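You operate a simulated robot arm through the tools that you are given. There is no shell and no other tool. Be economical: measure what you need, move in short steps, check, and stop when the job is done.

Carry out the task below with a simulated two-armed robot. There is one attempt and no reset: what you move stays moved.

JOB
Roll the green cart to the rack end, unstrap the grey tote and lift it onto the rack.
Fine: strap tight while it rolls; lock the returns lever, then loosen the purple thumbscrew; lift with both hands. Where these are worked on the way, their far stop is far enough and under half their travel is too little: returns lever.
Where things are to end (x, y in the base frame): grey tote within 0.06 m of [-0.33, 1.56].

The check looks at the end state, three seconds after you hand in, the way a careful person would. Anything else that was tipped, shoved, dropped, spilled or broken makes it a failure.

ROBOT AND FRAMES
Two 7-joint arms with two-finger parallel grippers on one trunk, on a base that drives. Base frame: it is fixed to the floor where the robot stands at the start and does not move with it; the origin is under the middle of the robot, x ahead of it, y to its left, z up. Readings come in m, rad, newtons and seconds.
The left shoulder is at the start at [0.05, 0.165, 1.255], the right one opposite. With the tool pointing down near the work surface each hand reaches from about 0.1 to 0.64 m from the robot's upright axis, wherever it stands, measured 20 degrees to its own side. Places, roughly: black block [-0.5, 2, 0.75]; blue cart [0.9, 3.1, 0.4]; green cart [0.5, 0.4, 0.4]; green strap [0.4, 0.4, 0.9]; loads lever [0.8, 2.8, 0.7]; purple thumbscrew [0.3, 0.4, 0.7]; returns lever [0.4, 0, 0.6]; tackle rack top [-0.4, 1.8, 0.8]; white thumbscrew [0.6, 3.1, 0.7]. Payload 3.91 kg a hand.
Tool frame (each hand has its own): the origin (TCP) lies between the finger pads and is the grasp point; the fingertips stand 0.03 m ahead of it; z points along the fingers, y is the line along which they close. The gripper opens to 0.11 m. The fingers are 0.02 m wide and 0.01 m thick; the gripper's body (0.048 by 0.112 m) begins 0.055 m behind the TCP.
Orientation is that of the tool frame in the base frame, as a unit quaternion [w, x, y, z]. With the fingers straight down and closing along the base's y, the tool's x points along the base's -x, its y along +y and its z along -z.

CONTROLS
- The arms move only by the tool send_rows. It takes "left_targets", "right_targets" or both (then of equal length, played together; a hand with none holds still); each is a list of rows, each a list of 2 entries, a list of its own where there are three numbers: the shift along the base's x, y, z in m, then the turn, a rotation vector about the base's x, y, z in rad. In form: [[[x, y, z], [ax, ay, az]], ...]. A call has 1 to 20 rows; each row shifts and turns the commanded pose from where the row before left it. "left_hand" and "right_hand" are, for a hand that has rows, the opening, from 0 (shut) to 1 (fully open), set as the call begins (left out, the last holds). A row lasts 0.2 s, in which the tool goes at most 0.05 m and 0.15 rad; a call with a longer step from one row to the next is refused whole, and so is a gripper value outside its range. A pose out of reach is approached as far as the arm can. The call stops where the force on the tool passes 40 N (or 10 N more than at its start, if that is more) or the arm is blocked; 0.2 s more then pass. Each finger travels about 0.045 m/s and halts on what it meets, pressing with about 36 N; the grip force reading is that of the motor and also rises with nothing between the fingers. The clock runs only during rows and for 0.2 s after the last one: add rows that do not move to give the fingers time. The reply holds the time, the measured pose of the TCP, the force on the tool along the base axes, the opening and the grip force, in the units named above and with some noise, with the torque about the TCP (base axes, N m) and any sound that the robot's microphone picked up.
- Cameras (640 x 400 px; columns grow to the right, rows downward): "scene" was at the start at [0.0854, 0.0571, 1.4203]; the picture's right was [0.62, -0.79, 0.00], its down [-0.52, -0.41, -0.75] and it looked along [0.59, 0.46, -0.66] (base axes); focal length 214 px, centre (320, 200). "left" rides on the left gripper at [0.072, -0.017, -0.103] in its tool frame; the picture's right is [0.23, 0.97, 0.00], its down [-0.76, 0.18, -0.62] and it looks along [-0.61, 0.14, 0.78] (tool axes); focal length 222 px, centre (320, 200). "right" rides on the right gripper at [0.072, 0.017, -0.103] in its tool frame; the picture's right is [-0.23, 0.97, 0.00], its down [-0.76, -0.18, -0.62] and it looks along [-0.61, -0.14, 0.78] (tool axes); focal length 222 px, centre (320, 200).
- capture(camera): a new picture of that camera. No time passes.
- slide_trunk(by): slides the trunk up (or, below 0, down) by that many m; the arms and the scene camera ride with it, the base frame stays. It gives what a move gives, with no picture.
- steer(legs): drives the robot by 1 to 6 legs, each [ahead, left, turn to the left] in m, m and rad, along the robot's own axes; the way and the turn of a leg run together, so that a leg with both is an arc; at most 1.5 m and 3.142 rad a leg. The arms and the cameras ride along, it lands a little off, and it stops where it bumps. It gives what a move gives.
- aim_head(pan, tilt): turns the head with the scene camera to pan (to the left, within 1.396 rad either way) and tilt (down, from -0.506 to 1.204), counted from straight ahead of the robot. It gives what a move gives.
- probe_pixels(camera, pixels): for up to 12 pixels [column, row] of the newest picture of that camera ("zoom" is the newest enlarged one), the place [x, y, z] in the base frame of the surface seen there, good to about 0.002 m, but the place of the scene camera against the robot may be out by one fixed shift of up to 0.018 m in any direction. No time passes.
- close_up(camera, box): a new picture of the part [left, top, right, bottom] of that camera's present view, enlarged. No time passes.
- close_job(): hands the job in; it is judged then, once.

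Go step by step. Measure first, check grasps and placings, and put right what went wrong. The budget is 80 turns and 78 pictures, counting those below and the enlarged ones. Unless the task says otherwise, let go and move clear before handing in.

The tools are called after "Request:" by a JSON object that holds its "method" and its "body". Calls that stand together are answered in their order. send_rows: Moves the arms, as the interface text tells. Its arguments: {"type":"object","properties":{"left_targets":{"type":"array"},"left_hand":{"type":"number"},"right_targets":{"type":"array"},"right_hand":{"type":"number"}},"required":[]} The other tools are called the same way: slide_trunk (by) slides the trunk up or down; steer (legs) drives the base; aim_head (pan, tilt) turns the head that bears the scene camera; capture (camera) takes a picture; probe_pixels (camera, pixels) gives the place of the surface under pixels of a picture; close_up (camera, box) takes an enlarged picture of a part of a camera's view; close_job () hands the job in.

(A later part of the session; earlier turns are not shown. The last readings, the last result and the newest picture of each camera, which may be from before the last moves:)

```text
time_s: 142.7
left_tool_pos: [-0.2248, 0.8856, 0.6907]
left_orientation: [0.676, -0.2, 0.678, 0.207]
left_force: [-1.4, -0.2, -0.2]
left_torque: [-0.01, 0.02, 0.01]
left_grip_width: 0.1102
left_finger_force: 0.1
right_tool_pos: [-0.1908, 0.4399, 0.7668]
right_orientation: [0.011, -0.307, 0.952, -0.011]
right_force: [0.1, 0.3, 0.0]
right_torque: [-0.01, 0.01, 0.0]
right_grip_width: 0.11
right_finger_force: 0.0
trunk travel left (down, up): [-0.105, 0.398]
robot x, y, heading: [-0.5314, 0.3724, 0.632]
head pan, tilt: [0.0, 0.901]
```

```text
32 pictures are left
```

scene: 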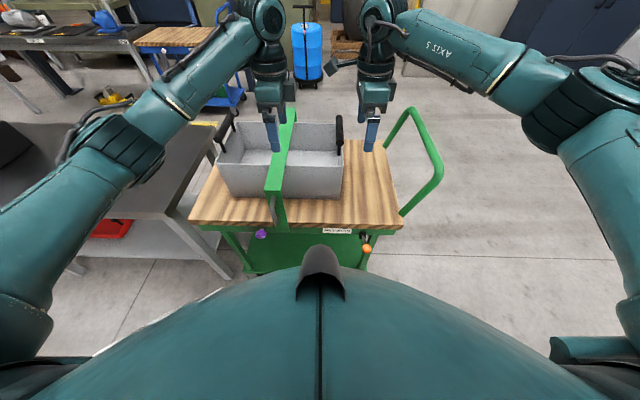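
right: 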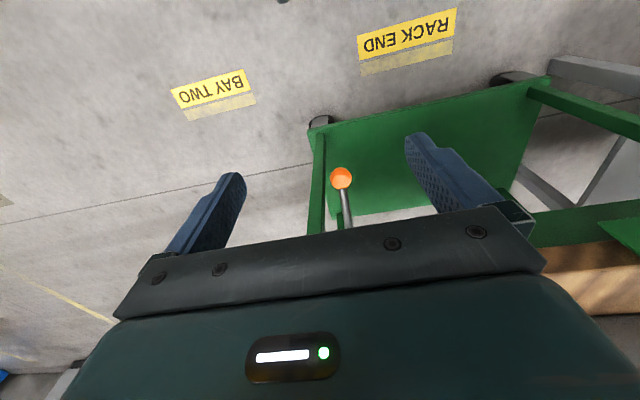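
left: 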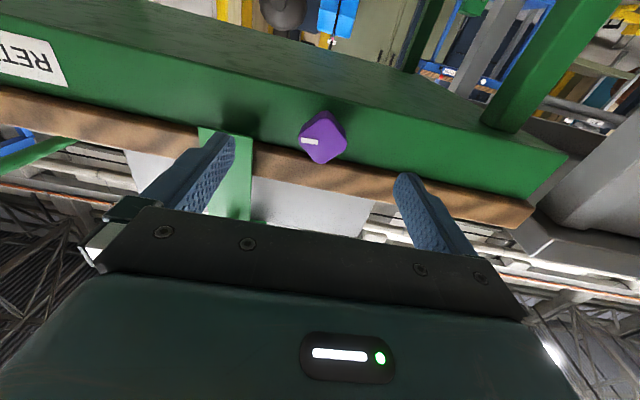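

The screw head sits right on the tool axis (323,137). I zoom in and probe for depth.

Request:
{"method": "close_up", "body": {"camera": "left", "box": [260, 90, 380, 180]}}

Request:
{"method": "probe_pixels", "body": {"camera": "left", "pixels": [[323, 137], [310, 141], [340, 128], [325, 116], [303, 130], [322, 160], [345, 145], [370, 140], [280, 140], [340, 175]]}}

```text
4.44 times, centred on (320, 135) of left
```

zoom: 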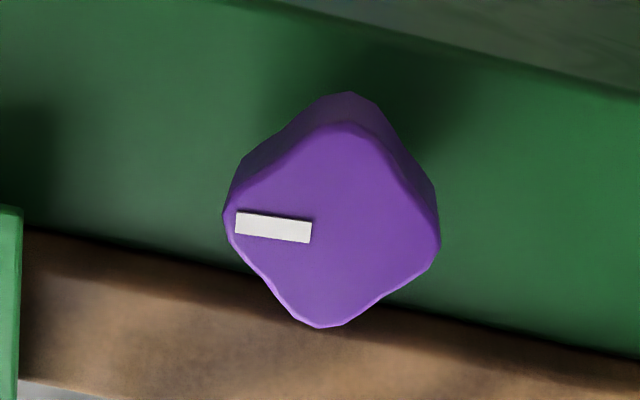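

```text
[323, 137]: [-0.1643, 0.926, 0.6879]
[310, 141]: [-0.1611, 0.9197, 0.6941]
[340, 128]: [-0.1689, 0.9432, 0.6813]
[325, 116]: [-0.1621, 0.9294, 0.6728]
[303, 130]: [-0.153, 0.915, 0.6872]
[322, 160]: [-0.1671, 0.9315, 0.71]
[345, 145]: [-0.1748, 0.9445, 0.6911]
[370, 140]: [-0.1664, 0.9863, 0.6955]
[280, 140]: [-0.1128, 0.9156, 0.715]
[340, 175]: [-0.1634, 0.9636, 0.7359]
```

The head is a rounded square, flats at 45°, with its face at v=0.411 and the rim at 0.446. I roll the left hand +135° about its axis so that I can make a long loosening turn (counter-clockwise seen from the robot).

Request:
{"method": "send_rows", "body": {"left_targets": [[[0, 0, 0], [0.1191, 0.0866, 0]], [[0, 0, 0], [0.1191, 0.0866, 0]], [[0, 0, 0], [0.1191, 0.0866, 0]], [[0, 0, 0], [0.1191, 0.0866, 0]], [[0, 0, 0], [0.1191, 0.0866, 0]], [[0, 0, 0], [0.1191, 0.0866, 0]], [[0, 0, 0], [0.1191, 0.0866, 0]], [[0, 0, 0], [0.1191, 0.0866, 0]], [[0, 0, 0], [0.1191, 0.0866, 0]], [[0, 0, 0], [0.1191, 0.0866, 0]], [[0, 0, 0], [0.1191, 0.0866, 0]], [[0, 0, 0], [0.1191, 0.0866, 0]], [[0, 0, 0], [0.1191, 0.0866, 0]], [[0, 0, 0], [0.1191, 0.0866, 0]], [[0, 0, 0], [0.1191, 0.0866, 0]], [[0, 0, 0], [0.1191, 0.0866, 0]]]}}

Request:
{"method": "capture", "body": {"camera": "left"}}

```text
time_s: 146.1
left_tool_pos: [-0.2254, 0.8871, 0.6945]
left_orientation: [0.037, 0.54, 0.472, 0.695]
left_force: [0.1, 0.4, 0.0]
left_torque: [0.01, 0.01, 0.01]
left_grip_width: 0.1097
left_finger_force: 0.0
right_tool_pos: [-0.1901, 0.4404, 0.766]
right_orientation: [0.011, -0.308, 0.951, -0.011]
right_force: [0.4, 0.3, 0.1]
right_torque: [-0.02, 0.03, -0.01]
right_grip_width: 0.1101
right_finger_force: 0.1
trunk travel left (down, up): [-0.105, 0.398]
robot x, y, heading: [-0.5301, 0.3755, 0.631]
head pan, tilt: [0.0, 0.901]
```

```text
30 pictures are left
```

left: 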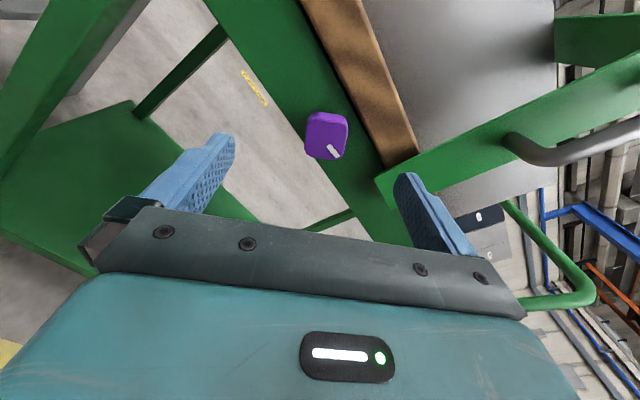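

No limit met, and the head's flats now face the fingers. I narrow the opening to clear the strap, advance 0.063 m, and grip.

Request:
{"method": "send_rows", "body": {"left_hand": 0.6, "left_targets": [[[0, 0, 0], [0, 0, 0]], [[0, 0, 0], [0, 0, 0]], [[0, 0, 0], [0, 0, 0]], [[0.0177, 0.0117, 0.001], [0, 0, 0]], [[0.0177, 0.0117, 0.001], [0, 0, 0]], [[0.0177, 0.0117, 0], [0, 0, 0]]]}}

Request:
{"method": "capture", "body": {"camera": "left"}}

```text
time_s: 147.5
left_tool_pos: [-0.1705, 0.9183, 0.6938]
left_orientation: [0.04, 0.54, 0.473, 0.695]
left_force: [-20.3, -12.4, 0.9]
left_torque: [0.31, -0.68, -0.58]
left_grip_width: 0.065
left_finger_force: 0.1
right_tool_pos: [-0.1914, 0.4414, 0.7673]
right_orientation: [0.012, -0.308, 0.951, -0.012]
right_force: [-0.3, 0.0, 1.0]
right_torque: [-0.03, -0.02, -0.01]
right_grip_width: 0.1099
right_finger_force: 0.1
trunk travel left (down, up): [-0.105, 0.398]
robot x, y, heading: [-0.5282, 0.373, 0.637]
head pan, tilt: [0.0, 0.901]
```

```text
29 pictures are left
```

left: 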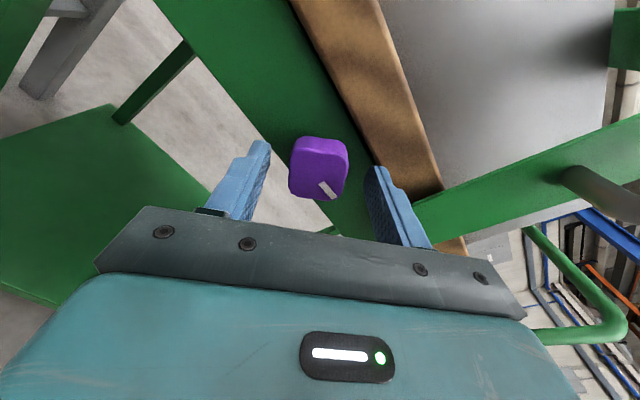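

A fingertip touches the wood edge (24 N). I back off 8 mm and close on the head.

Request:
{"method": "send_rows", "body": {"left_targets": [[[-0.0065, -0.0047, 0], [0, 0, 0]], [[0, 0, 0], [0, 0, 0]]]}}

Request:
{"method": "send_rows", "body": {"left_hand": 0, "left_targets": [[[0, 0, 0], [0, 0, 0]], [[0, 0, 0], [0, 0, 0]], [[0, 0, 0], [0, 0, 0]], [[0, 0, 0], [0, 0, 0]]]}}

Request:
{"method": "capture", "body": {"camera": "left"}}

```text
time_s: 148.1
left_tool_pos: [-0.1757, 0.917, 0.6939]
left_orientation: [0.04, 0.54, 0.472, 0.695]
left_force: [0.7, -0.1, 0.8]
left_torque: [-0.02, 0.02, -0.01]
left_grip_width: 0.0659
left_finger_force: 0.1
right_tool_pos: [-0.1889, 0.4409, 0.7663]
right_orientation: [0.012, -0.306, 0.952, -0.011]
right_force: [0.9, 0.2, -1.1]
right_torque: [-0.02, -0.01, -0.01]
right_grip_width: 0.1098
right_finger_force: 0.1
trunk travel left (down, up): [-0.105, 0.398]
robot x, y, heading: [-0.5262, 0.3736, 0.629]
head pan, tilt: [0.0, 0.901]
```

```text
time_s: 149.1
left_tool_pos: [-0.1762, 0.9172, 0.6924]
left_orientation: [0.039, 0.54, 0.474, 0.695]
left_force: [-1.9, 3.5, -2.5]
left_torque: [0.13, -0.18, -0.63]
left_grip_width: 0.0356
left_finger_force: 45.2
right_tool_pos: [-0.1902, 0.4404, 0.7654]
right_orientation: [0.011, -0.308, 0.951, -0.012]
right_force: [-0.6, -0.7, -0.4]
right_torque: [-0.02, -0.01, -0.03]
right_grip_width: 0.1101
right_finger_force: 0.0
trunk travel left (down, up): [-0.105, 0.398]
robot x, y, heading: [-0.5307, 0.3736, 0.632]
head pan, tilt: [0.0, 0.901]
```

```text
28 pictures are left
```

left: 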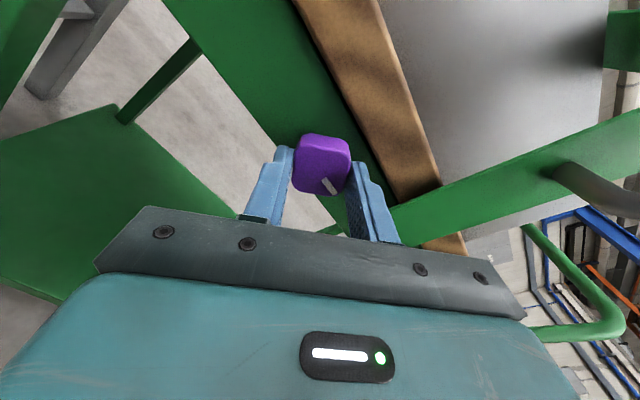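

The head is held on its flats (36 mm). I turn it counter-clockwise, first 0.88 rad.

Request:
{"method": "send_rows", "body": {"left_targets": [[[0, 0, 0], [-0.1191, -0.0866, 0]], [[0, 0, 0], [-0.1191, -0.0866, 0]], [[0, 0, 0], [-0.1191, -0.0866, 0]], [[0, 0, 0], [-0.1191, -0.0866, 0]], [[0, 0, 0], [-0.1191, -0.0866, 0]], [[0, 0, 0], [-0.1191, -0.0866, 0]]]}}

Request:
{"method": "capture", "body": {"camera": "left"}}

```text
time_s: 150.5
left_tool_pos: [-0.1772, 0.918, 0.6949]
left_orientation: [0.341, 0.299, 0.658, 0.601]
left_force: [13.1, 14.1, -2.1]
left_torque: [0.47, -0.59, -0.03]
left_grip_width: 0.0355
left_finger_force: 45.1
right_tool_pos: [-0.1874, 0.4408, 0.767]
right_orientation: [0.01, -0.307, 0.951, -0.013]
right_force: [-0.2, 0.2, -0.1]
right_torque: [0.0, -0.03, 0.01]
right_grip_width: 0.1101
right_finger_force: 0.1
trunk travel left (down, up): [-0.105, 0.398]
robot x, y, heading: [-0.524, 0.3737, 0.631]
head pan, tilt: [0.0, 0.901]
```

```text
27 pictures are left
```

left: 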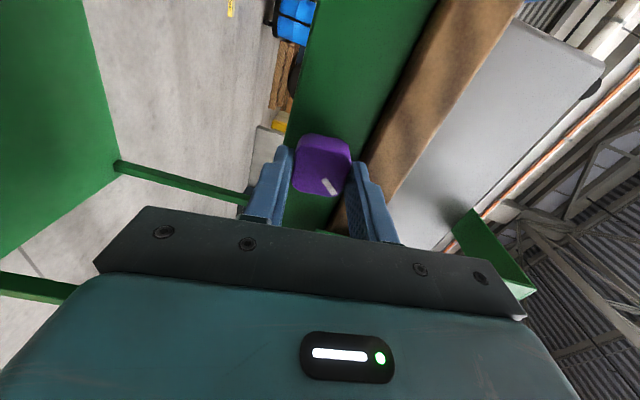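

The head turns with the hand (tick stays put in view). I carry on another 2 rad.

Request:
{"method": "send_rows", "body": {"left_targets": [[[0, 0, 0], [-0.1191, -0.0866, 0]], [[0, 0, 0], [-0.1191, -0.0866, 0]], [[0, 0, 0], [-0.1191, -0.0866, 0]], [[0, 0, 0], [-0.1191, -0.0866, 0]], [[0, 0, 0], [-0.1191, -0.0866, 0]], [[0, 0, 0], [-0.1191, -0.0866, 0]], [[0, 0, 0], [-0.1191, -0.0866, 0]], [[0, 0, 0], [-0.1191, -0.0866, 0]], [[0, 0, 0], [-0.1191, -0.0866, 0]], [[0, 0, 0], [-0.1191, -0.0866, 0]], [[0, 0, 0], [-0.1191, -0.0866, 0]], [[0, 0, 0], [-0.1191, -0.0866, 0]], [[0, 0, 0], [-0.1191, -0.0866, 0]], [[0, 0, 0], [-0.1191, -0.0866, 0]]]}}

Request:
{"method": "capture", "body": {"camera": "left"}}

```text
time_s: 153.6
left_tool_pos: [-0.1805, 0.9197, 0.6947]
left_orientation: [0.713, -0.359, 0.602, 0.024]
left_force: [0.4, 0.2, 0.4]
left_torque: [-0.27, 0.44, 1.48]
left_grip_width: 0.0354
left_finger_force: 44.8
right_tool_pos: [-0.1893, 0.4388, 0.7659]
right_orientation: [0.012, -0.305, 0.952, -0.011]
right_force: [0.2, 0.6, 0.3]
right_torque: [0.03, 0.01, 0.0]
right_grip_width: 0.1101
right_finger_force: 0.0
trunk travel left (down, up): [-0.105, 0.398]
robot x, y, heading: [-0.5275, 0.3694, 0.63]
head pan, tilt: [0.0, 0.901]
stopped in row 14 (left hand): the force on the tool passed its limit (the readings are from after the stop); the commanded pose is now the measured one
```

```text
26 pictures are left
```

left: 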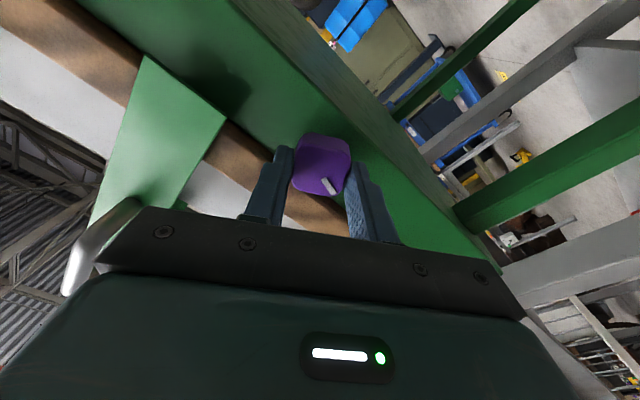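

About 2.8 rad turned before a stop; the strap grip at (90,240) is near the gripper, so it may be only that. I let go, back off, wind the hand back and look at the screw.

Request:
{"method": "send_rows", "body": {"left_hand": 0.6, "left_targets": [[[0, 0, 0], [0, 0, 0]], [[0, 0, 0], [0, 0, 0]], [[0, 0, 0], [0, 0, 0]], [[-0.024, -0.0176, 0], [0, 0, 0]], [[-0.024, -0.0176, 0], [0, 0, 0]], [[0, 0, 0], [0.1191, 0.0866, 0]], [[0, 0, 0], [0.1191, 0.0866, 0]], [[0, 0, 0], [0.1191, 0.0866, 0]], [[0, 0, 0], [0.1191, 0.0866, 0]], [[0, 0, 0], [0.1191, 0.0866, 0]], [[0, 0, 0], [0.1191, 0.0866, 0]], [[0, 0, 0], [0.1191, 0.0866, 0]], [[0, 0, 0], [0.1191, 0.0866, 0]], [[0, 0, 0], [0.1191, 0.0866, 0]], [[0, 0, 0], [0.1191, 0.0866, 0]], [[0, 0, 0], [0.1191, 0.0866, 0]], [[0, 0, 0], [0.1191, 0.0866, 0]], [[0, 0, 0], [0.1191, 0.0866, 0]]]}}

Request:
{"method": "send_rows", "body": {"left_targets": [[[0, 0, 0], [0.1191, 0.0866, 0]], [[0, 0, 0], [0.1191, 0.0866, 0]], [[0, 0, 0], [0.1191, 0.0866, 0]], [[0, 0, 0], [0.1191, 0.0866, 0]], [[0, 0, 0], [0.1191, 0.0866, 0]], [[0, 0, 0], [0.1191, 0.0866, 0]]]}}

Request:
{"method": "close_up", "body": {"camera": "left", "box": [200, 60, 440, 220]}}

```text
time_s: 157.3
left_tool_pos: [-0.2264, 0.8824, 0.6962]
left_orientation: [0.359, 0.276, 0.675, 0.583]
left_force: [0.4, -0.7, -0.5]
left_torque: [0.05, 0.0, 0.0]
left_grip_width: 0.0659
left_finger_force: 0.2
right_tool_pos: [-0.1886, 0.438, 0.7664]
right_orientation: [0.011, -0.306, 0.952, -0.011]
right_force: [0.0, -0.4, -0.8]
right_torque: [0.0, -0.03, -0.03]
right_grip_width: 0.11
right_finger_force: 0.0
trunk travel left (down, up): [-0.105, 0.398]
robot x, y, heading: [-0.523, 0.3729, 0.623]
head pan, tilt: [0.0, 0.901]
```

```text
time_s: 158.8
left_tool_pos: [-0.2266, 0.8812, 0.6957]
left_orientation: [0.06, 0.52, 0.499, 0.69]
left_force: [0.3, -0.3, -0.8]
left_torque: [0.03, 0.01, 0.0]
left_grip_width: 0.0661
left_finger_force: 0.0
right_tool_pos: [-0.1906, 0.438, 0.7649]
right_orientation: [0.011, -0.305, 0.952, -0.011]
right_force: [0.4, -0.5, 0.2]
right_torque: [0.02, 0.02, 0.03]
right_grip_width: 0.11
right_finger_force: 0.1
trunk travel left (down, up): [-0.105, 0.398]
robot x, y, heading: [-0.5278, 0.3719, 0.63]
head pan, tilt: [0.0, 0.901]
```

```text
2.50 times, centred on (320, 140) of left
```

zoom: 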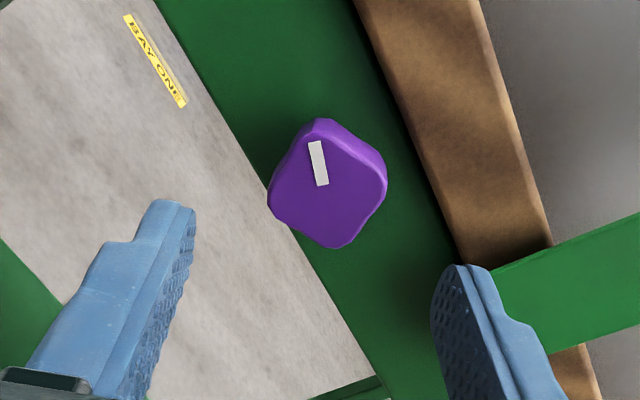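

The tick shows the screw has turned about 150°. I realign to its flats (−0.92 rad), advance, and grip for another turn.

Request:
{"method": "send_rows", "body": {"left_targets": [[[0, 0, 0], [-0.1069, -0.0777, 0]], [[0, 0, 0], [-0.1069, -0.0777, 0]], [[0, 0, 0], [-0.1069, -0.0777, 0]], [[0, 0, 0], [-0.1069, -0.0777, 0]], [[0, 0, 0], [-0.1069, -0.0777, 0]], [[0, 0, 0], [-0.1069, -0.0777, 0]], [[0, 0, 0], [-0.1069, -0.0777, 0]], [[0.0243, 0.0176, 0], [0, 0, 0]], [[0.0243, 0.0176, 0], [0, 0, 0]]]}}

Request:
{"method": "send_rows", "body": {"left_hand": 0, "left_targets": [[[0, 0, 0], [0, 0, 0]], [[0, 0, 0], [0, 0, 0]], [[0, 0, 0], [0, 0, 0]], [[0, 0, 0], [0, 0, 0]]]}}

Request:
{"method": "capture", "body": {"camera": "left"}}

```text
time_s: 160.8
left_tool_pos: [-0.1764, 0.919, 0.6957]
left_orientation: [0.373, 0.262, 0.68, 0.574]
left_force: [0.2, 0.3, -0.8]
left_torque: [0.0, 0.01, -0.03]
left_grip_width: 0.0661
left_finger_force: 0.1
right_tool_pos: [-0.1888, 0.4389, 0.7654]
right_orientation: [0.011, -0.306, 0.952, -0.011]
right_force: [-0.2, -0.4, 0.2]
right_torque: [0.02, 0.03, 0.02]
right_grip_width: 0.11
right_finger_force: 0.0
trunk travel left (down, up): [-0.105, 0.398]
robot x, y, heading: [-0.5313, 0.3704, 0.624]
head pan, tilt: [0.0, 0.901]
```

```text
time_s: 161.8
left_tool_pos: [-0.1777, 0.9174, 0.6952]
left_orientation: [0.373, 0.263, 0.681, 0.573]
left_force: [2.2, -0.8, -4.2]
left_torque: [0.34, -0.49, 0.13]
left_grip_width: 0.0396
left_finger_force: 45.2
right_tool_pos: [-0.1893, 0.4392, 0.7662]
right_orientation: [0.011, -0.305, 0.952, -0.012]
right_force: [-0.1, -0.1, -0.8]
right_torque: [-0.01, -0.01, 0.01]
right_grip_width: 0.1101
right_finger_force: 0.1
trunk travel left (down, up): [-0.105, 0.398]
robot x, y, heading: [-0.5242, 0.3713, 0.626]
head pan, tilt: [0.0, 0.901]
```

```text
24 pictures are left
```

left: 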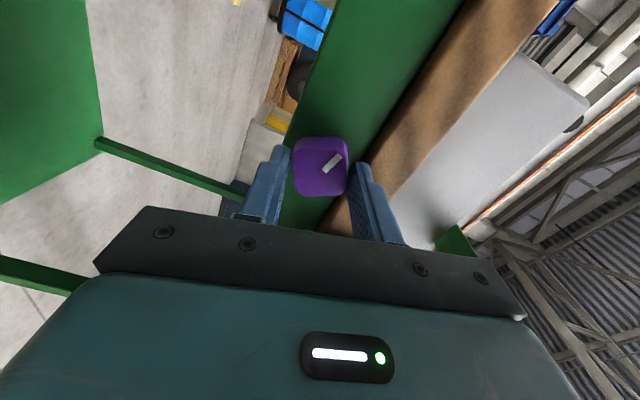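

Gripped nearly flat. I turn on counter-clockwise and watch for a stop.

Request:
{"method": "send_rows", "body": {"left_targets": [[[0, 0, 0], [-0.1191, -0.0866, 0]], [[0, 0, 0], [-0.1191, -0.0866, 0]], [[0, 0, 0], [-0.1191, -0.0866, 0]], [[0, 0, 0], [-0.1191, -0.0866, 0]], [[0, 0, 0], [-0.1191, -0.0866, 0]], [[0, 0, 0], [-0.1191, -0.0866, 0]], [[0, 0, 0], [-0.1191, -0.0866, 0]], [[0, 0, 0], [-0.1191, -0.0866, 0]], [[0, 0, 0], [-0.1191, -0.0866, 0]], [[0, 0, 0], [-0.1191, -0.0866, 0]], [[0, 0, 0], [-0.1191, -0.0866, 0]], [[0, 0, 0], [-0.1191, -0.0866, 0]]]}}

Request:
{"method": "capture", "body": {"camera": "left"}}

```text
time_s: 164.0
left_tool_pos: [-0.1794, 0.921, 0.7248]
left_orientation: [0.707, -0.221, 0.649, 0.177]
left_force: [2.4, -0.9, 35.0]
left_torque: [0.24, -0.47, 0.04]
left_grip_width: 0.0
left_finger_force: 38.0
right_tool_pos: [-0.1898, 0.439, 0.7678]
right_orientation: [0.012, -0.306, 0.952, -0.01]
right_force: [-0.2, 0.1, 0.5]
right_torque: [0.02, 0.02, -0.02]
right_grip_width: 0.1096
right_finger_force: 0.1
trunk travel left (down, up): [-0.105, 0.398]
robot x, y, heading: [-0.5259, 0.3721, 0.633]
head pan, tilt: [0.0, 0.901]
stopped in row 11 (left hand): the force on the tool passed its limit (the readings are from after the stop); the commanded pose is now the measured one
```

```text
23 pictures are left
```

left: 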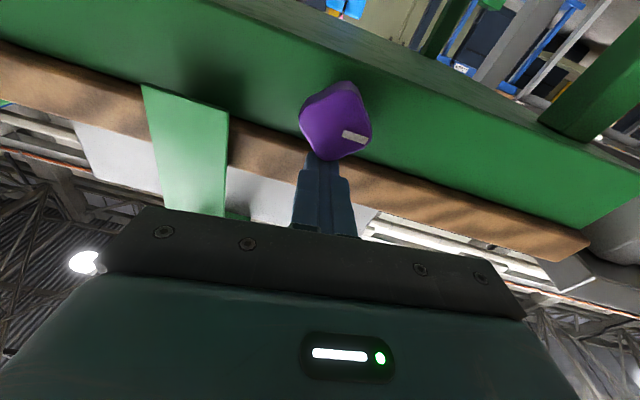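

The fingers slipped off the head: it stopped turning at about half a turn, so that seems its stop. I back away, raise the trunk and look at the strap.

Request:
{"method": "send_rows", "body": {"left_targets": [[[-0.032, -0.0235, 0.004], [0, 0, 0]], [[-0.032, -0.0235, 0], [0, 0, 0]], [[-0.032, -0.0235, 0], [0, 0, 0]]], "left_hand": 0}}

Request:
{"method": "slide_trunk", "body": {"by": 0.2}}

Request:
{"method": "aim_head", "body": {"pan": 0.3, "tilt": 0.7}}

Request:
{"method": "capture", "body": {"camera": "scene"}}

Request:
{"method": "capture", "body": {"camera": "left"}}

```text
time_s: 164.8
left_tool_pos: [-0.2772, 0.8519, 0.7116]
left_orientation: [0.693, -0.226, 0.662, 0.173]
left_force: [0.5, -0.7, 0.0]
left_torque: [0.01, -0.03, -0.02]
left_grip_width: 0.0004
left_finger_force: 37.5
right_tool_pos: [-0.1887, 0.4388, 0.7666]
right_orientation: [0.011, -0.307, 0.952, -0.011]
right_force: [-0.2, 0.1, -0.3]
right_torque: [0.02, 0.01, -0.01]
right_grip_width: 0.1099
right_finger_force: 0.0
trunk travel left (down, up): [-0.105, 0.398]
robot x, y, heading: [-0.5262, 0.3744, 0.628]
head pan, tilt: [0.0, 0.901]
```

```text
time_s: 166.9
left_tool_pos: [-0.2762, 0.8511, 0.9118]
left_orientation: [0.694, -0.227, 0.661, 0.174]
left_force: [1.1, -0.2, 1.0]
left_torque: [0.01, 0.01, -0.02]
left_grip_width: 0.0
left_finger_force: 37.4
right_tool_pos: [-0.1894, 0.4394, 0.9666]
right_orientation: [0.011, -0.307, 0.952, -0.011]
right_force: [-0.1, -0.4, -0.3]
right_torque: [0.04, 0.0, -0.01]
right_grip_width: 0.1098
right_finger_force: 0.1
trunk travel left (down, up): [-0.305, 0.198]
robot x, y, heading: [-0.5253, 0.3698, 0.626]
head pan, tilt: [0.0, 0.901]
```

```text
time_s: 167.7
left_tool_pos: [-0.2765, 0.8513, 0.9115]
left_orientation: [0.694, -0.226, 0.661, 0.173]
left_force: [-0.5, 0.1, 0.4]
left_torque: [0.0, 0.0, 0.03]
left_grip_width: 0.0
left_finger_force: 37.5
right_tool_pos: [-0.1894, 0.4384, 0.9669]
right_orientation: [0.01, -0.307, 0.952, -0.012]
right_force: [-0.5, 0.4, -0.8]
right_torque: [-0.01, -0.02, 0.0]
right_grip_width: 0.1099
right_finger_force: 0.0
trunk travel left (down, up): [-0.305, 0.198]
robot x, y, heading: [-0.5284, 0.3756, 0.631]
head pan, tilt: [0.3, 0.7]
```

```text
22 pictures are left
```

scene: 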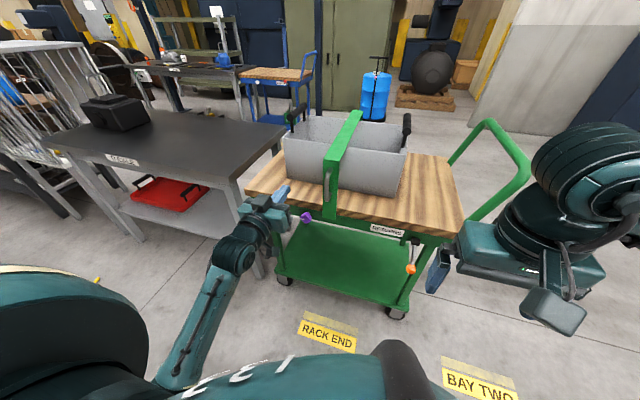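

```text
21 pictures are left
```

left: 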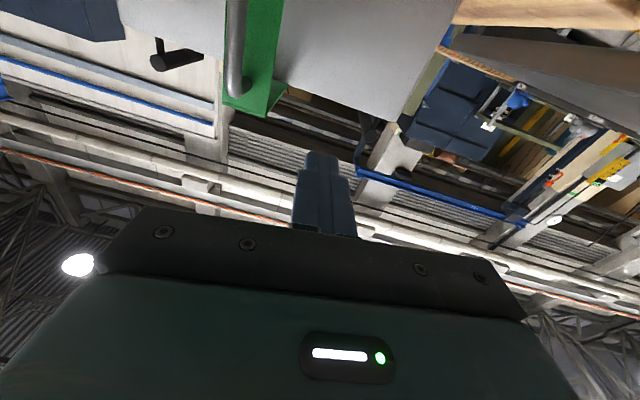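

Request:
{"method": "close_up", "body": {"camera": "scene", "box": [260, 90, 420, 240]}}

Request:
{"method": "probe_pixels", "body": {"camera": "zoom", "pixels": [[263, 370], [262, 440], [266, 335], [285, 240], [400, 85], [180, 95], [585, 140], [190, 520], [280, 500], [140, 130], [605, 170], [255, 300]]}}

```text
2.67 times, centred on (340, 165) of scene
```

zoom: 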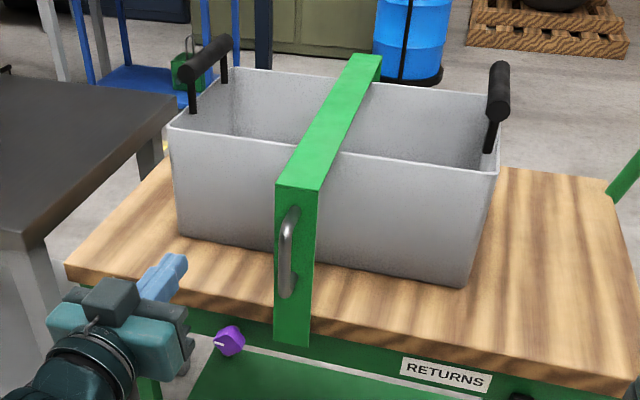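

```text
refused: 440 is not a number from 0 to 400
```

Request:
{"method": "probe_pixels", "body": {"camera": "zoom", "pixels": [[284, 255], [288, 215], [287, 292], [290, 185], [292, 340], [370, 60], [210, 60], [193, 75], [497, 100], [500, 70], [228, 340], [305, 265]]}}

```text
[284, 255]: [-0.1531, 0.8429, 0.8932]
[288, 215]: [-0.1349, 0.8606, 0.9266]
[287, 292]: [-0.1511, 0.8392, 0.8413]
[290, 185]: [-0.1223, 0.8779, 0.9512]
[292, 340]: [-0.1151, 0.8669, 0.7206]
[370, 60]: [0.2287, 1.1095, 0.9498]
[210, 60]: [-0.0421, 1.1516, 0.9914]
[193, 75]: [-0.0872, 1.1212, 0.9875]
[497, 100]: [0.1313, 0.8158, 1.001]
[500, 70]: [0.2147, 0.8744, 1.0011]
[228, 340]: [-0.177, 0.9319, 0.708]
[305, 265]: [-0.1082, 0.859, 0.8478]
```

The tick now points opposite to the start: half a turn done. The strap grip's bar is at about u=0.768, v=0.388, z=0.84–0.925; I line the left hand up with it.

Request:
{"method": "send_rows", "body": {"left_hand": 0.6, "left_targets": [[[0.0244, -0.0336, -0.013], [0, 0, 0]], [[0.0244, -0.0336, -0.013], [0, 0, 0]], [[0, 0, 0], [0, 0, 0.05]], [[0, 0, 0], [0, 0, 0]]]}}

Request:
{"method": "capture", "body": {"camera": "left"}}

Request:
{"method": "probe_pixels", "body": {"camera": "left", "pixels": [[320, 120], [320, 100], [320, 140], [310, 130], [330, 130], [320, 160], [340, 120], [300, 120], [280, 120], [360, 120]]}}

```text
time_s: 168.7
left_tool_pos: [-0.2368, 0.8054, 0.8858]
left_orientation: [0.681, -0.18, 0.669, 0.238]
left_force: [-0.2, -0.1, 0.2]
left_torque: [0.01, -0.01, 0.01]
left_grip_width: 0.0661
left_finger_force: 0.0
right_tool_pos: [-0.1882, 0.44, 0.9662]
right_orientation: [0.011, -0.307, 0.952, -0.011]
right_force: [0.3, 0.4, 0.7]
right_torque: [0.0, 0.02, -0.02]
right_grip_width: 0.1099
right_finger_force: 0.0
trunk travel left (down, up): [-0.305, 0.198]
robot x, y, heading: [-0.5265, 0.3754, 0.63]
head pan, tilt: [0.3, 0.7]
stopped in row 4 (left hand): the arm was blocked; the commanded pose is now the measured one
```

```text
19 pictures are left
```

left: 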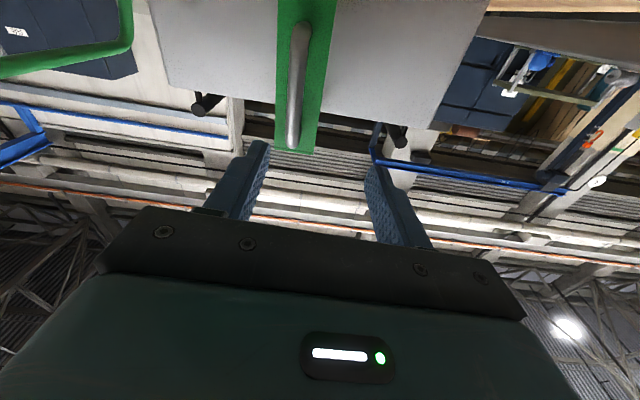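

```text
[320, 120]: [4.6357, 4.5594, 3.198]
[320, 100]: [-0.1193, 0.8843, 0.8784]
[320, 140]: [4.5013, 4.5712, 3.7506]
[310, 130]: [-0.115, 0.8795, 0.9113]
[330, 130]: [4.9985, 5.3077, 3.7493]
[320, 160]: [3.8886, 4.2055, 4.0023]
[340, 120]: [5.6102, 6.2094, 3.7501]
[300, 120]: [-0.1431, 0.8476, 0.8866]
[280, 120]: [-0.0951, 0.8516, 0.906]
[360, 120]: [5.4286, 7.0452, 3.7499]
```

The bar is at u=0.770, face side v=0.383; the hand stands 2 cm to its left. I shift, go forward 0.103 m, and grip.

Request:
{"method": "send_rows", "body": {"left_targets": [[[0.0123, -0.017, 0], [0, 0, 0]], [[0.0278, 0.0202, 0], [0, 0, 0]], [[0.0278, 0.0202, 0], [0, 0, 0]], [[0.0278, 0.0202, 0], [0, 0, 0]]]}}

Request:
{"method": "send_rows", "body": {"left_hand": 0, "left_targets": [[[0, 0, 0], [0, 0, 0]], [[0, 0, 0], [0, 0, 0]], [[0, 0, 0], [0, 0, 0]], [[0, 0, 0], [0, 0, 0]], [[0, 0, 0], [0, 0, 0]]]}}

Request:
{"method": "capture", "body": {"camera": "left"}}

```text
time_s: 169.7
left_tool_pos: [-0.1536, 0.8619, 0.8742]
left_orientation: [0.667, -0.161, 0.68, 0.259]
left_force: [0.4, 0.4, -0.7]
left_torque: [-0.01, -0.01, 0.01]
left_grip_width: 0.0661
left_finger_force: 0.1
right_tool_pos: [-0.1888, 0.4407, 0.9668]
right_orientation: [0.011, -0.306, 0.952, -0.011]
right_force: [0.7, -0.5, -0.2]
right_torque: [-0.01, 0.01, -0.01]
right_grip_width: 0.1099
right_finger_force: 0.1
trunk travel left (down, up): [-0.305, 0.198]
robot x, y, heading: [-0.5254, 0.3704, 0.63]
head pan, tilt: [0.3, 0.7]
```

```text
time_s: 170.4
left_tool_pos: [-0.1392, 0.8461, 0.8767]
left_orientation: [0.673, -0.149, 0.681, 0.248]
left_force: [23.6, -33.9, -2.7]
left_torque: [-0.65, 0.26, 0.0]
left_grip_width: 0.0215
left_finger_force: 20.7
right_tool_pos: [-0.1871, 0.4348, 0.966]
right_orientation: [0.01, -0.304, 0.953, -0.009]
right_force: [0.5, 0.0, 0.5]
right_torque: [0.04, 0.01, 0.01]
right_grip_width: 0.1101
right_finger_force: 0.1
trunk travel left (down, up): [-0.305, 0.198]
robot x, y, heading: [-0.5279, 0.3742, 0.622]
head pan, tilt: [0.3, 0.7]
stopped in row 3 (left hand): the force on the tool passed its limit (the readings are from after the stop); the commanded pose is now the measured one
```

```text
18 pictures are left
```

left: 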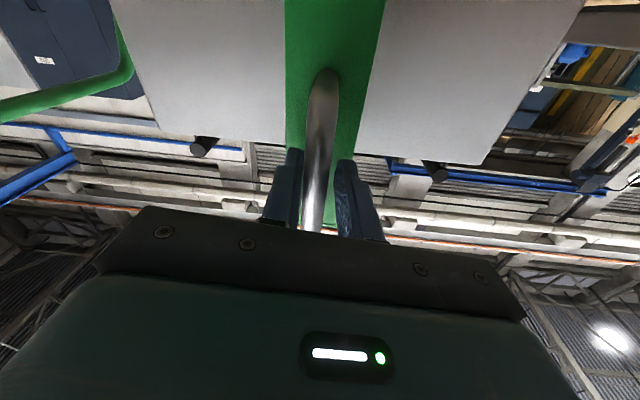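

The hand was pulled into centre by the grip and stopped; I finish closing and then try lifting gently.

Request:
{"method": "send_rows", "body": {"left_hand": 0, "left_targets": [[[0.003, -0.004, 0], [0, 0, 0]], [[0, 0, 0], [0, 0, 0]], [[0, 0, 0], [0, 0, 0]]]}}

Request:
{"method": "send_rows", "body": {"left_targets": [[[0, 0, 0.008], [0, 0, 0]], [[0.001, 0.001, 0.008], [0, 0, 0]], [[0.001, 0.001, 0.008], [0, 0, 0]], [[0.002, 0.0014, 0.008], [0, 0, 0]]]}}

Request:
{"method": "capture", "body": {"camera": "scene"}}

```text
time_s: 170.9
left_tool_pos: [-0.1393, 0.8429, 0.8774]
left_orientation: [0.674, -0.144, 0.681, 0.248]
left_force: [6.9, -10.4, -1.5]
left_torque: [-0.94, -0.54, -0.26]
left_grip_width: 0.0165
left_finger_force: 45.3
right_tool_pos: [-0.1883, 0.4365, 0.9668]
right_orientation: [0.011, -0.303, 0.953, -0.011]
right_force: [-0.1, -0.2, -0.1]
right_torque: [-0.01, -0.01, -0.03]
right_grip_width: 0.1101
right_finger_force: 0.1
trunk travel left (down, up): [-0.305, 0.198]
robot x, y, heading: [-0.5301, 0.3725, 0.626]
head pan, tilt: [0.3, 0.7]
stopped in row 2 (left hand): the force on the tool passed its limit (the readings are from after the stop); the commanded pose is now the measured one
```

```text
time_s: 171.9
left_tool_pos: [-0.1333, 0.8472, 0.9074]
left_orientation: [0.671, -0.144, 0.683, 0.25]
left_force: [25.8, -8.3, -8.2]
left_torque: [-1.33, 0.37, -0.02]
left_grip_width: 0.0163
left_finger_force: 45.1
right_tool_pos: [-0.1855, 0.437, 0.9644]
right_orientation: [0.01, -0.304, 0.953, -0.011]
right_force: [0.0, -0.2, 0.1]
right_torque: [-0.01, -0.01, -0.03]
right_grip_width: 0.1102
right_finger_force: 0.1
trunk travel left (down, up): [-0.305, 0.198]
robot x, y, heading: [-0.5281, 0.3734, 0.619]
head pan, tilt: [0.3, 0.7]
```

```text
17 pictures are left
```

scene: 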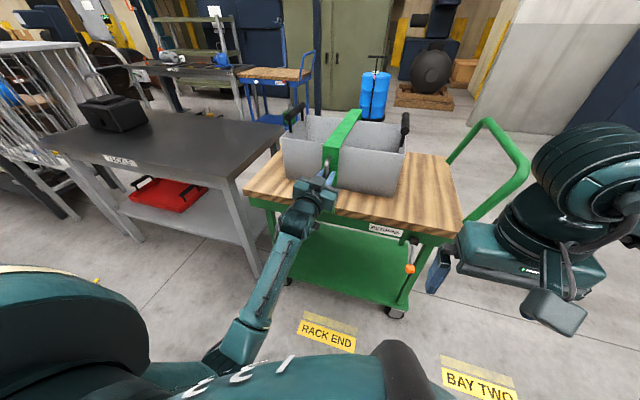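

Request:
{"method": "probe_pixels", "body": {"camera": "scene", "pixels": [[331, 152], [335, 145], [340, 138], [350, 120], [356, 112], [328, 165], [335, 180]]}}

```text
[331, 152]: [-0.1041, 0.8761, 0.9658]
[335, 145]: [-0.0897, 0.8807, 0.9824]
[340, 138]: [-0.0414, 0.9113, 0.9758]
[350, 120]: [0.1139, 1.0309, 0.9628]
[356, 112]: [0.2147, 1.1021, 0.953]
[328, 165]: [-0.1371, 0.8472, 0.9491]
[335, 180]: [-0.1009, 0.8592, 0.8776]
```

The strap's near end rose (0.95→0.98) while its far end stayed: it is hinged on the far side and the screw has freed it. To swing it over I need a better stance: let go, retreat, pitch the hand 45° down, move closer and raise the trunk.

Request:
{"method": "send_rows", "body": {"left_hand": 0.7, "left_targets": [[[0, 0, 0], [0, 0, 0]], [[0, 0, 0], [0, 0, 0]], [[0, 0, 0], [0, 0, 0]], [[0, 0, 0], [0, 0, 0]], [[-0.0324, -0.0235, 0], [0, 0, 0]], [[-0.0324, -0.0235, 0], [0, 0, 0]], [[-0.019, -0.0137, 0], [-0.077, 0.106, 0]], [[-0.019, -0.0137, 0], [-0.077, 0.106, 0]], [[-0.019, -0.0137, 0], [-0.077, 0.106, 0]], [[-0.019, -0.0137, 0], [-0.077, 0.106, 0]], [[-0.019, -0.0137, 0], [-0.077, 0.106, 0]], [[-0.019, -0.0137, 0], [-0.077, 0.106, 0]]]}}

Request:
{"method": "slide_trunk", "body": {"by": 0.19}}

Request:
{"method": "steer", "body": {"legs": [[0.16, 0, 0]]}}

Request:
{"method": "capture", "body": {"camera": "left"}}

```text
time_s: 174.7
left_tool_pos: [-0.3085, 0.7504, 0.8905]
left_orientation: [0.348, -0.186, 0.901, 0.18]
left_force: [-0.2, 0.2, 0.7]
left_torque: [-0.02, -0.01, -0.01]
left_grip_width: 0.077
left_finger_force: 0.1
left hand out of reach, approached as far as the arm can: row 11, 12
right_tool_pos: [-0.1888, 0.4366, 0.967]
right_orientation: [0.012, -0.303, 0.953, -0.011]
right_force: [0.9, -0.3, 1.0]
right_torque: [0.02, -0.01, 0.03]
right_grip_width: 0.1101
right_finger_force: 0.0
trunk travel left (down, up): [-0.305, 0.198]
robot x, y, heading: [-0.5263, 0.3711, 0.618]
head pan, tilt: [0.3, 0.7]
stopped in row 12 (left hand): the arm was blocked; the commanded pose is now the measured one
```

```text
time_s: 176.8
left_tool_pos: [-0.308, 0.7504, 1.0806]
left_orientation: [0.347, -0.186, 0.901, 0.181]
left_force: [-0.5, 0.6, 0.3]
left_torque: [0.0, 0.0, 0.01]
left_grip_width: 0.0773
left_finger_force: 0.1
right_tool_pos: [-0.1883, 0.436, 1.1555]
right_orientation: [0.011, -0.304, 0.953, -0.011]
right_force: [-0.1, -0.6, 0.3]
right_torque: [0.0, -0.02, 0.0]
right_grip_width: 0.1098
right_finger_force: 0.0
trunk travel left (down, up): [-0.495, 0.008]
robot x, y, heading: [-0.5258, 0.3698, 0.621]
head pan, tilt: [0.3, 0.7]
```

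```text
time_s: 178.2
left_tool_pos: [-0.1791, 0.8414, 1.0815]
left_orientation: [0.347, -0.186, 0.901, 0.181]
left_force: [0.6, 0.4, -0.2]
left_torque: [-0.02, 0.02, -0.01]
left_grip_width: 0.0771
left_finger_force: 0.1
right_tool_pos: [-0.0604, 0.5284, 1.1563]
right_orientation: [0.011, -0.303, 0.953, -0.011]
right_force: [0.1, -1.2, 0.3]
right_torque: [-0.04, 0.03, -0.04]
right_grip_width: 0.1103
right_finger_force: 0.0
trunk travel left (down, up): [-0.495, 0.008]
robot x, y, heading: [-0.3968, 0.4628, 0.619]
head pan, tilt: [0.3, 0.7]
```

```text
16 pictures are left
```

left: 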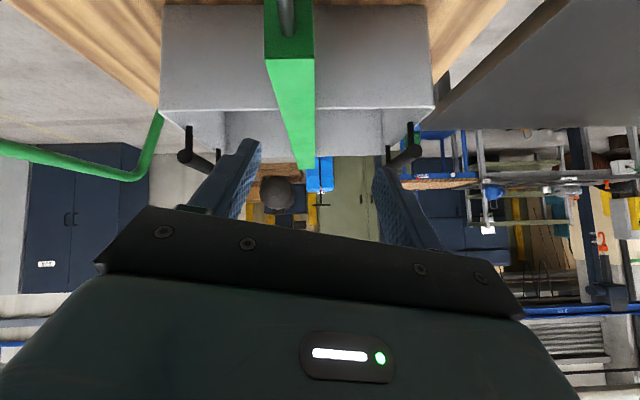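

Request:
{"method": "probe_pixels", "body": {"camera": "left", "pixels": [[290, 62], [302, 150], [270, 57], [310, 57], [287, 15], [290, 45], [206, 158], [405, 150], [283, 10]]}}

```text
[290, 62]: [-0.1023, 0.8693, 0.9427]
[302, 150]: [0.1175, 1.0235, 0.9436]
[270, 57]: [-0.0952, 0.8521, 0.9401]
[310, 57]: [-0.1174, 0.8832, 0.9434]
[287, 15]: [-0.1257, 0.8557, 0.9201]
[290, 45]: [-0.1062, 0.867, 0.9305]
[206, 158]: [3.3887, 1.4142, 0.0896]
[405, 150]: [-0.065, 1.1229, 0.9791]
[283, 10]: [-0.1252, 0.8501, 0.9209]
```

The strap fell back flat when released, so it must be carried past its tipping point (about 60°). From this stance I regrip the bar with the hand 45° down.

Request:
{"method": "send_rows", "body": {"left_targets": [[[-0.002, -0.009, -0.047], [0, 0, 0]], [[-0.002, -0.009, -0.047], [0, 0, 0]], [[-0.002, -0.0095, -0.0475], [0, 0, 0]], [[0, 0, 0], [0, 0, 0]]]}}

Request:
{"method": "capture", "body": {"camera": "left"}}

Request:
{"method": "probe_pixels", "body": {"camera": "left", "pixels": [[320, 130], [320, 110], [310, 130], [300, 120], [290, 110], [330, 120], [310, 150], [300, 150]]}}

```text
time_s: 179.2
left_tool_pos: [-0.1869, 0.8181, 0.9399]
left_orientation: [0.349, -0.185, 0.9, 0.182]
left_force: [1.1, -0.1, 0.4]
left_torque: [-0.01, -0.02, 0.01]
left_grip_width: 0.0771
left_finger_force: 0.1
right_tool_pos: [-0.061, 0.5268, 1.1551]
right_orientation: [0.011, -0.303, 0.953, -0.011]
right_force: [-0.4, -0.3, -0.8]
right_torque: [0.02, -0.02, -0.01]
right_grip_width: 0.1102
right_finger_force: 0.0
trunk travel left (down, up): [-0.495, 0.008]
robot x, y, heading: [-0.3993, 0.4617, 0.618]
head pan, tilt: [0.3, 0.7]
```

```text
15 pictures are left
```

left: 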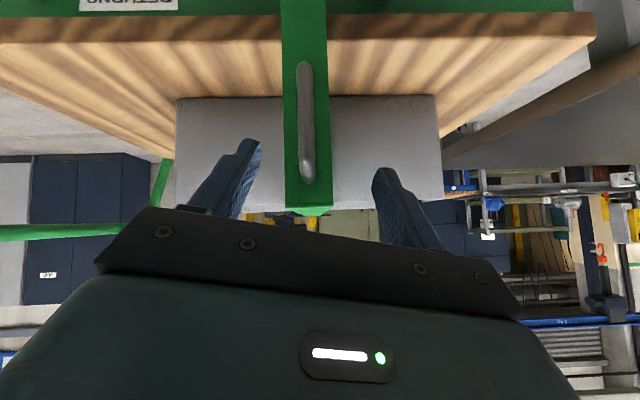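

```text
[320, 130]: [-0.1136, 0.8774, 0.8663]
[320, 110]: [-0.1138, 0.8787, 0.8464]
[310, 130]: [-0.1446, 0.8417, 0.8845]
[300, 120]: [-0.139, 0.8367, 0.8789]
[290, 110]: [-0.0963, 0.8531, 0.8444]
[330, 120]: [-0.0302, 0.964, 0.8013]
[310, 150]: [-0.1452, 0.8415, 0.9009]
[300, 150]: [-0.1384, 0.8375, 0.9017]
```

Request:
{"method": "send_rows", "body": {"left_targets": [[[0.0245, 0.0125, -0.027], [0, 0, 0]], [[0.0245, 0.0125, -0.027], [0, 0, 0]]]}}

Request:
{"method": "send_rows", "body": {"left_hand": 0, "left_targets": [[[0, 0, 0], [0, 0, 0]], [[0, 0, 0], [0, 0, 0]], [[0, 0, 0], [0, 0, 0]], [[0, 0, 0], [0, 0, 0]], [[0, 0, 0], [0, 0, 0]]]}}

```text
time_s: 179.8
left_tool_pos: [-0.1407, 0.8425, 0.8822]
left_orientation: [0.343, -0.183, 0.903, 0.183]
left_force: [-0.5, 0.1, -0.7]
left_torque: [0.02, -0.02, 0.0]
left_grip_width: 0.0769
left_finger_force: 0.0
right_tool_pos: [-0.0609, 0.5281, 1.1565]
right_orientation: [0.011, -0.303, 0.953, -0.01]
right_force: [0.7, -0.3, -0.5]
right_torque: [-0.03, 0.05, 0.0]
right_grip_width: 0.1101
right_finger_force: 0.1
trunk travel left (down, up): [-0.495, 0.008]
robot x, y, heading: [-0.3965, 0.4636, 0.619]
head pan, tilt: [0.3, 0.7]
```

```text
time_s: 181.0
left_tool_pos: [-0.1397, 0.8422, 0.8822]
left_orientation: [0.344, -0.184, 0.903, 0.182]
left_force: [0.5, -6.1, -1.9]
left_torque: [-1.62, -0.04, -0.21]
left_grip_width: 0.0196
left_finger_force: 45.5
right_tool_pos: [-0.0609, 0.5285, 1.1559]
right_orientation: [0.011, -0.303, 0.953, -0.011]
right_force: [0.7, -0.7, 0.8]
right_torque: [0.03, 0.0, 0.0]
right_grip_width: 0.1098
right_finger_force: 0.0
trunk travel left (down, up): [-0.495, 0.008]
robot x, y, heading: [-0.3999, 0.4677, 0.625]
head pan, tilt: [0.3, 0.7]
```

Gripped. I start the swing along the arc about the far hinge, three steps first to check the forces.

Request:
{"method": "send_rows", "body": {"left_targets": [[[0.0105, 0.0076, 0.0418], [0, 0, 0]], [[0.0133, 0.0097, 0.0405], [0, 0, 0]], [[0.0161, 0.0117, 0.039], [0, 0, 0]]]}}

```text
time_s: 181.8
left_tool_pos: [-0.1039, 0.8678, 1.0017]
left_orientation: [0.339, -0.176, 0.905, 0.188]
left_force: [-0.8, -27.3, 6.1]
left_torque: [-1.42, 0.18, 0.19]
left_grip_width: 0.0199
left_finger_force: 45.5
right_tool_pos: [-0.0613, 0.5242, 1.1561]
right_orientation: [0.012, -0.303, 0.953, -0.01]
right_force: [-0.7, 0.6, 0.0]
right_torque: [-0.03, 0.0, -0.01]
right_grip_width: 0.1098
right_finger_force: 0.0
trunk travel left (down, up): [-0.495, 0.008]
robot x, y, heading: [-0.3955, 0.4621, 0.619]
head pan, tilt: [0.3, 0.7]
```

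Forces are moderate (slightly too far in and to the left); I correct a few millimetres and go on.

Request:
{"method": "send_rows", "body": {"left_targets": [[[0.0175, 0.007, 0.0371], [0, 0, 0]], [[0.0222, 0.0124, 0.0351], [0, 0, 0]], [[0.0225, 0.0161, 0.0327], [0, 0, 0]]]}}

```text
time_s: 182.6
left_tool_pos: [-0.0382, 0.9151, 1.1104]
left_orientation: [0.343, -0.199, 0.899, 0.189]
left_force: [-3.8, 13.5, -3.4]
left_torque: [-0.52, -0.73, 0.64]
left_grip_width: 0.0182
left_finger_force: 44.8
right_tool_pos: [-0.0613, 0.5297, 1.1555]
right_orientation: [0.011, -0.304, 0.953, -0.011]
right_force: [0.8, -0.1, -0.1]
right_torque: [0.05, 0.02, -0.01]
right_grip_width: 0.1101
right_finger_force: 0.1
trunk travel left (down, up): [-0.495, 0.008]
robot x, y, heading: [-0.398, 0.4625, 0.627]
head pan, tilt: [0.3, 0.7]
stopped in row 3 (left hand): the force on the tool passed its limit (the readings are from after the stop); the commanded pose is now the measured one
```

Now at 29° of swing. I continue in smaller, slower steps.

Request:
{"method": "send_rows", "body": {"left_targets": [[[0.0122, 0.0089, 0.0158], [0, 0, 0]], [[0.0129, 0.0094, 0.0151], [0, 0, 0]], [[0.0134, 0.0098, 0.0142], [0, 0, 0]], [[0.0138, 0.01, 0.0137], [0, 0, 0]], [[0.0144, 0.0105, 0.0128], [0, 0, 0]], [[0.0147, 0.0107, 0.0122], [0, 0, 0]]]}}

Request:
{"method": "capture", "body": {"camera": "scene"}}

```text
time_s: 184.0
left_tool_pos: [0.0428, 0.9734, 1.1965]
left_orientation: [0.345, -0.195, 0.899, 0.187]
left_force: [-8.7, 15.1, -7.3]
left_torque: [-1.1, 0.29, 0.54]
left_grip_width: 0.0178
left_finger_force: 44.7
right_tool_pos: [-0.0617, 0.5316, 1.1564]
right_orientation: [0.01, -0.305, 0.952, -0.013]
right_force: [-0.4, 0.3, 0.0]
right_torque: [0.0, 0.02, -0.03]
right_grip_width: 0.1101
right_finger_force: 0.1
trunk travel left (down, up): [-0.495, 0.008]
robot x, y, heading: [-0.3986, 0.4607, 0.622]
head pan, tilt: [0.3, 0.7]
```

```text
14 pictures are left
```

scene: 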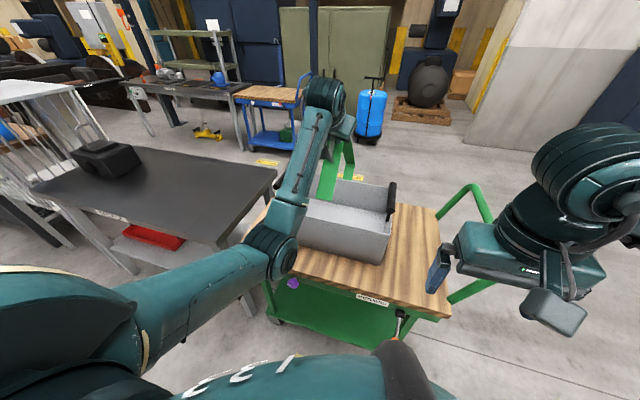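

The strap follows nicely, at 44° now. I keep going toward the tipping point.

Request:
{"method": "send_rows", "body": {"left_targets": [[[0.0155, 0.0112, 0.0108], [0, 0, 0]], [[0.0157, 0.0114, 0.0102], [0, 0, 0]], [[0.0162, 0.0118, 0.0091], [0, 0, 0]], [[0.0164, 0.0119, 0.0086], [0, 0, 0]], [[0.0167, 0.0121, 0.0074], [0, 0, 0]], [[0.017, 0.0123, 0.0068], [0, 0, 0]]]}}

```text
time_s: 185.4
left_tool_pos: [0.1368, 1.0428, 1.2492]
left_orientation: [0.345, -0.195, 0.899, 0.187]
left_force: [-10.2, 10.1, 1.0]
left_torque: [-1.19, 0.63, 0.86]
left_grip_width: 0.0177
left_finger_force: 44.8
right_tool_pos: [-0.0625, 0.5303, 1.1574]
right_orientation: [0.011, -0.304, 0.953, -0.012]
right_force: [0.3, -0.6, 0.6]
right_torque: [-0.02, -0.02, -0.01]
right_grip_width: 0.1103
right_finger_force: 0.1
trunk travel left (down, up): [-0.495, 0.008]
robot x, y, heading: [-0.3995, 0.4649, 0.626]
head pan, tilt: [0.3, 0.7]
```

58° and still in reach. Further over the top.

Request:
{"method": "send_rows", "body": {"left_targets": [[[0.0171, 0.0125, 0.0056], [0, 0, 0]], [[0.0172, 0.0125, 0.0048], [0, 0, 0]], [[0.0174, 0.0126, 0.0038], [0, 0, 0]], [[0.0175, 0.0127, 0.0028], [0, 0, 0]], [[0.0176, 0.0128, 0.0018], [0, 0, 0]], [[0.0176, 0.0128, 0.0008], [0, 0, 0]]]}}

Request:
{"method": "capture", "body": {"camera": "scene"}}

```text
time_s: 186.8
left_tool_pos: [0.1416, 1.0469, 1.2498]
left_orientation: [0.347, -0.193, 0.899, 0.187]
left_force: [-1.0, -5.8, 7.3]
left_torque: [-1.19, 0.49, 0.92]
left_grip_width: 0.0177
left_finger_force: 45.4
left hand out of reach, approached as far as the arm can: row 1, 2, 3, 4, 5, 6
right_tool_pos: [-0.0619, 0.5268, 1.1571]
right_orientation: [0.012, -0.303, 0.953, -0.011]
right_force: [-0.9, 0.3, 0.2]
right_torque: [0.01, -0.02, 0.02]
right_grip_width: 0.1099
right_finger_force: 0.0
trunk travel left (down, up): [-0.495, 0.008]
robot x, y, heading: [-0.3964, 0.4637, 0.627]
head pan, tilt: [0.3, 0.7]
```

```text
13 pictures are left
```

scene: 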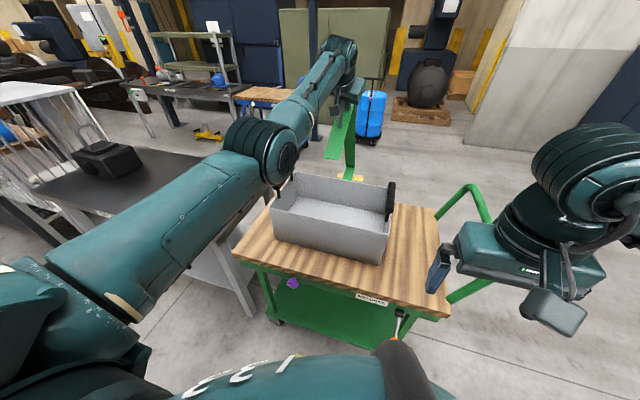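

The arm is at its limit (58°); near the top the arc runs nearly level, so I drive forward gently to carry it on.

Request:
{"method": "slide_trunk", "body": {"by": 0.007}}

Request:
{"method": "steer", "body": {"legs": [[0.07, 0, 0]]}}

```text
time_s: 187.4
left_tool_pos: [0.1431, 1.0478, 1.2508]
left_orientation: [0.344, -0.192, 0.9, 0.185]
left_force: [10.8, -4.4, -7.4]
left_torque: [0.54, -1.43, 0.97]
left_grip_width: 0.0176
left_finger_force: 45.0
right_tool_pos: [-0.0595, 0.5294, 1.1629]
right_orientation: [0.01, -0.305, 0.952, -0.011]
right_force: [-0.1, 0.5, 0.1]
right_torque: [0.04, 0.01, -0.02]
right_grip_width: 0.1099
right_finger_force: 0.0
trunk travel left (down, up): [-0.502, 0.001]
robot x, y, heading: [-0.4011, 0.4643, 0.626]
head pan, tilt: [0.3, 0.7]
```

```text
time_s: 188.4
left_tool_pos: [0.1948, 1.0839, 1.2635]
left_orientation: [0.351, -0.193, 0.896, 0.191]
left_force: [4.7, -11.1, 24.9]
left_torque: [-0.08, -0.42, 1.0]
left_grip_width: 0.0176
left_finger_force: 44.9
right_tool_pos: [-0.0081, 0.5655, 1.1652]
right_orientation: [0.012, -0.304, 0.952, -0.01]
right_force: [0.5, 0.4, -0.8]
right_torque: [0.02, -0.02, -0.01]
right_grip_width: 0.11
right_finger_force: 0.1
trunk travel left (down, up): [-0.502, 0.001]
robot x, y, heading: [-0.3413, 0.502, 0.62]
head pan, tilt: [0.3, 0.7]
```

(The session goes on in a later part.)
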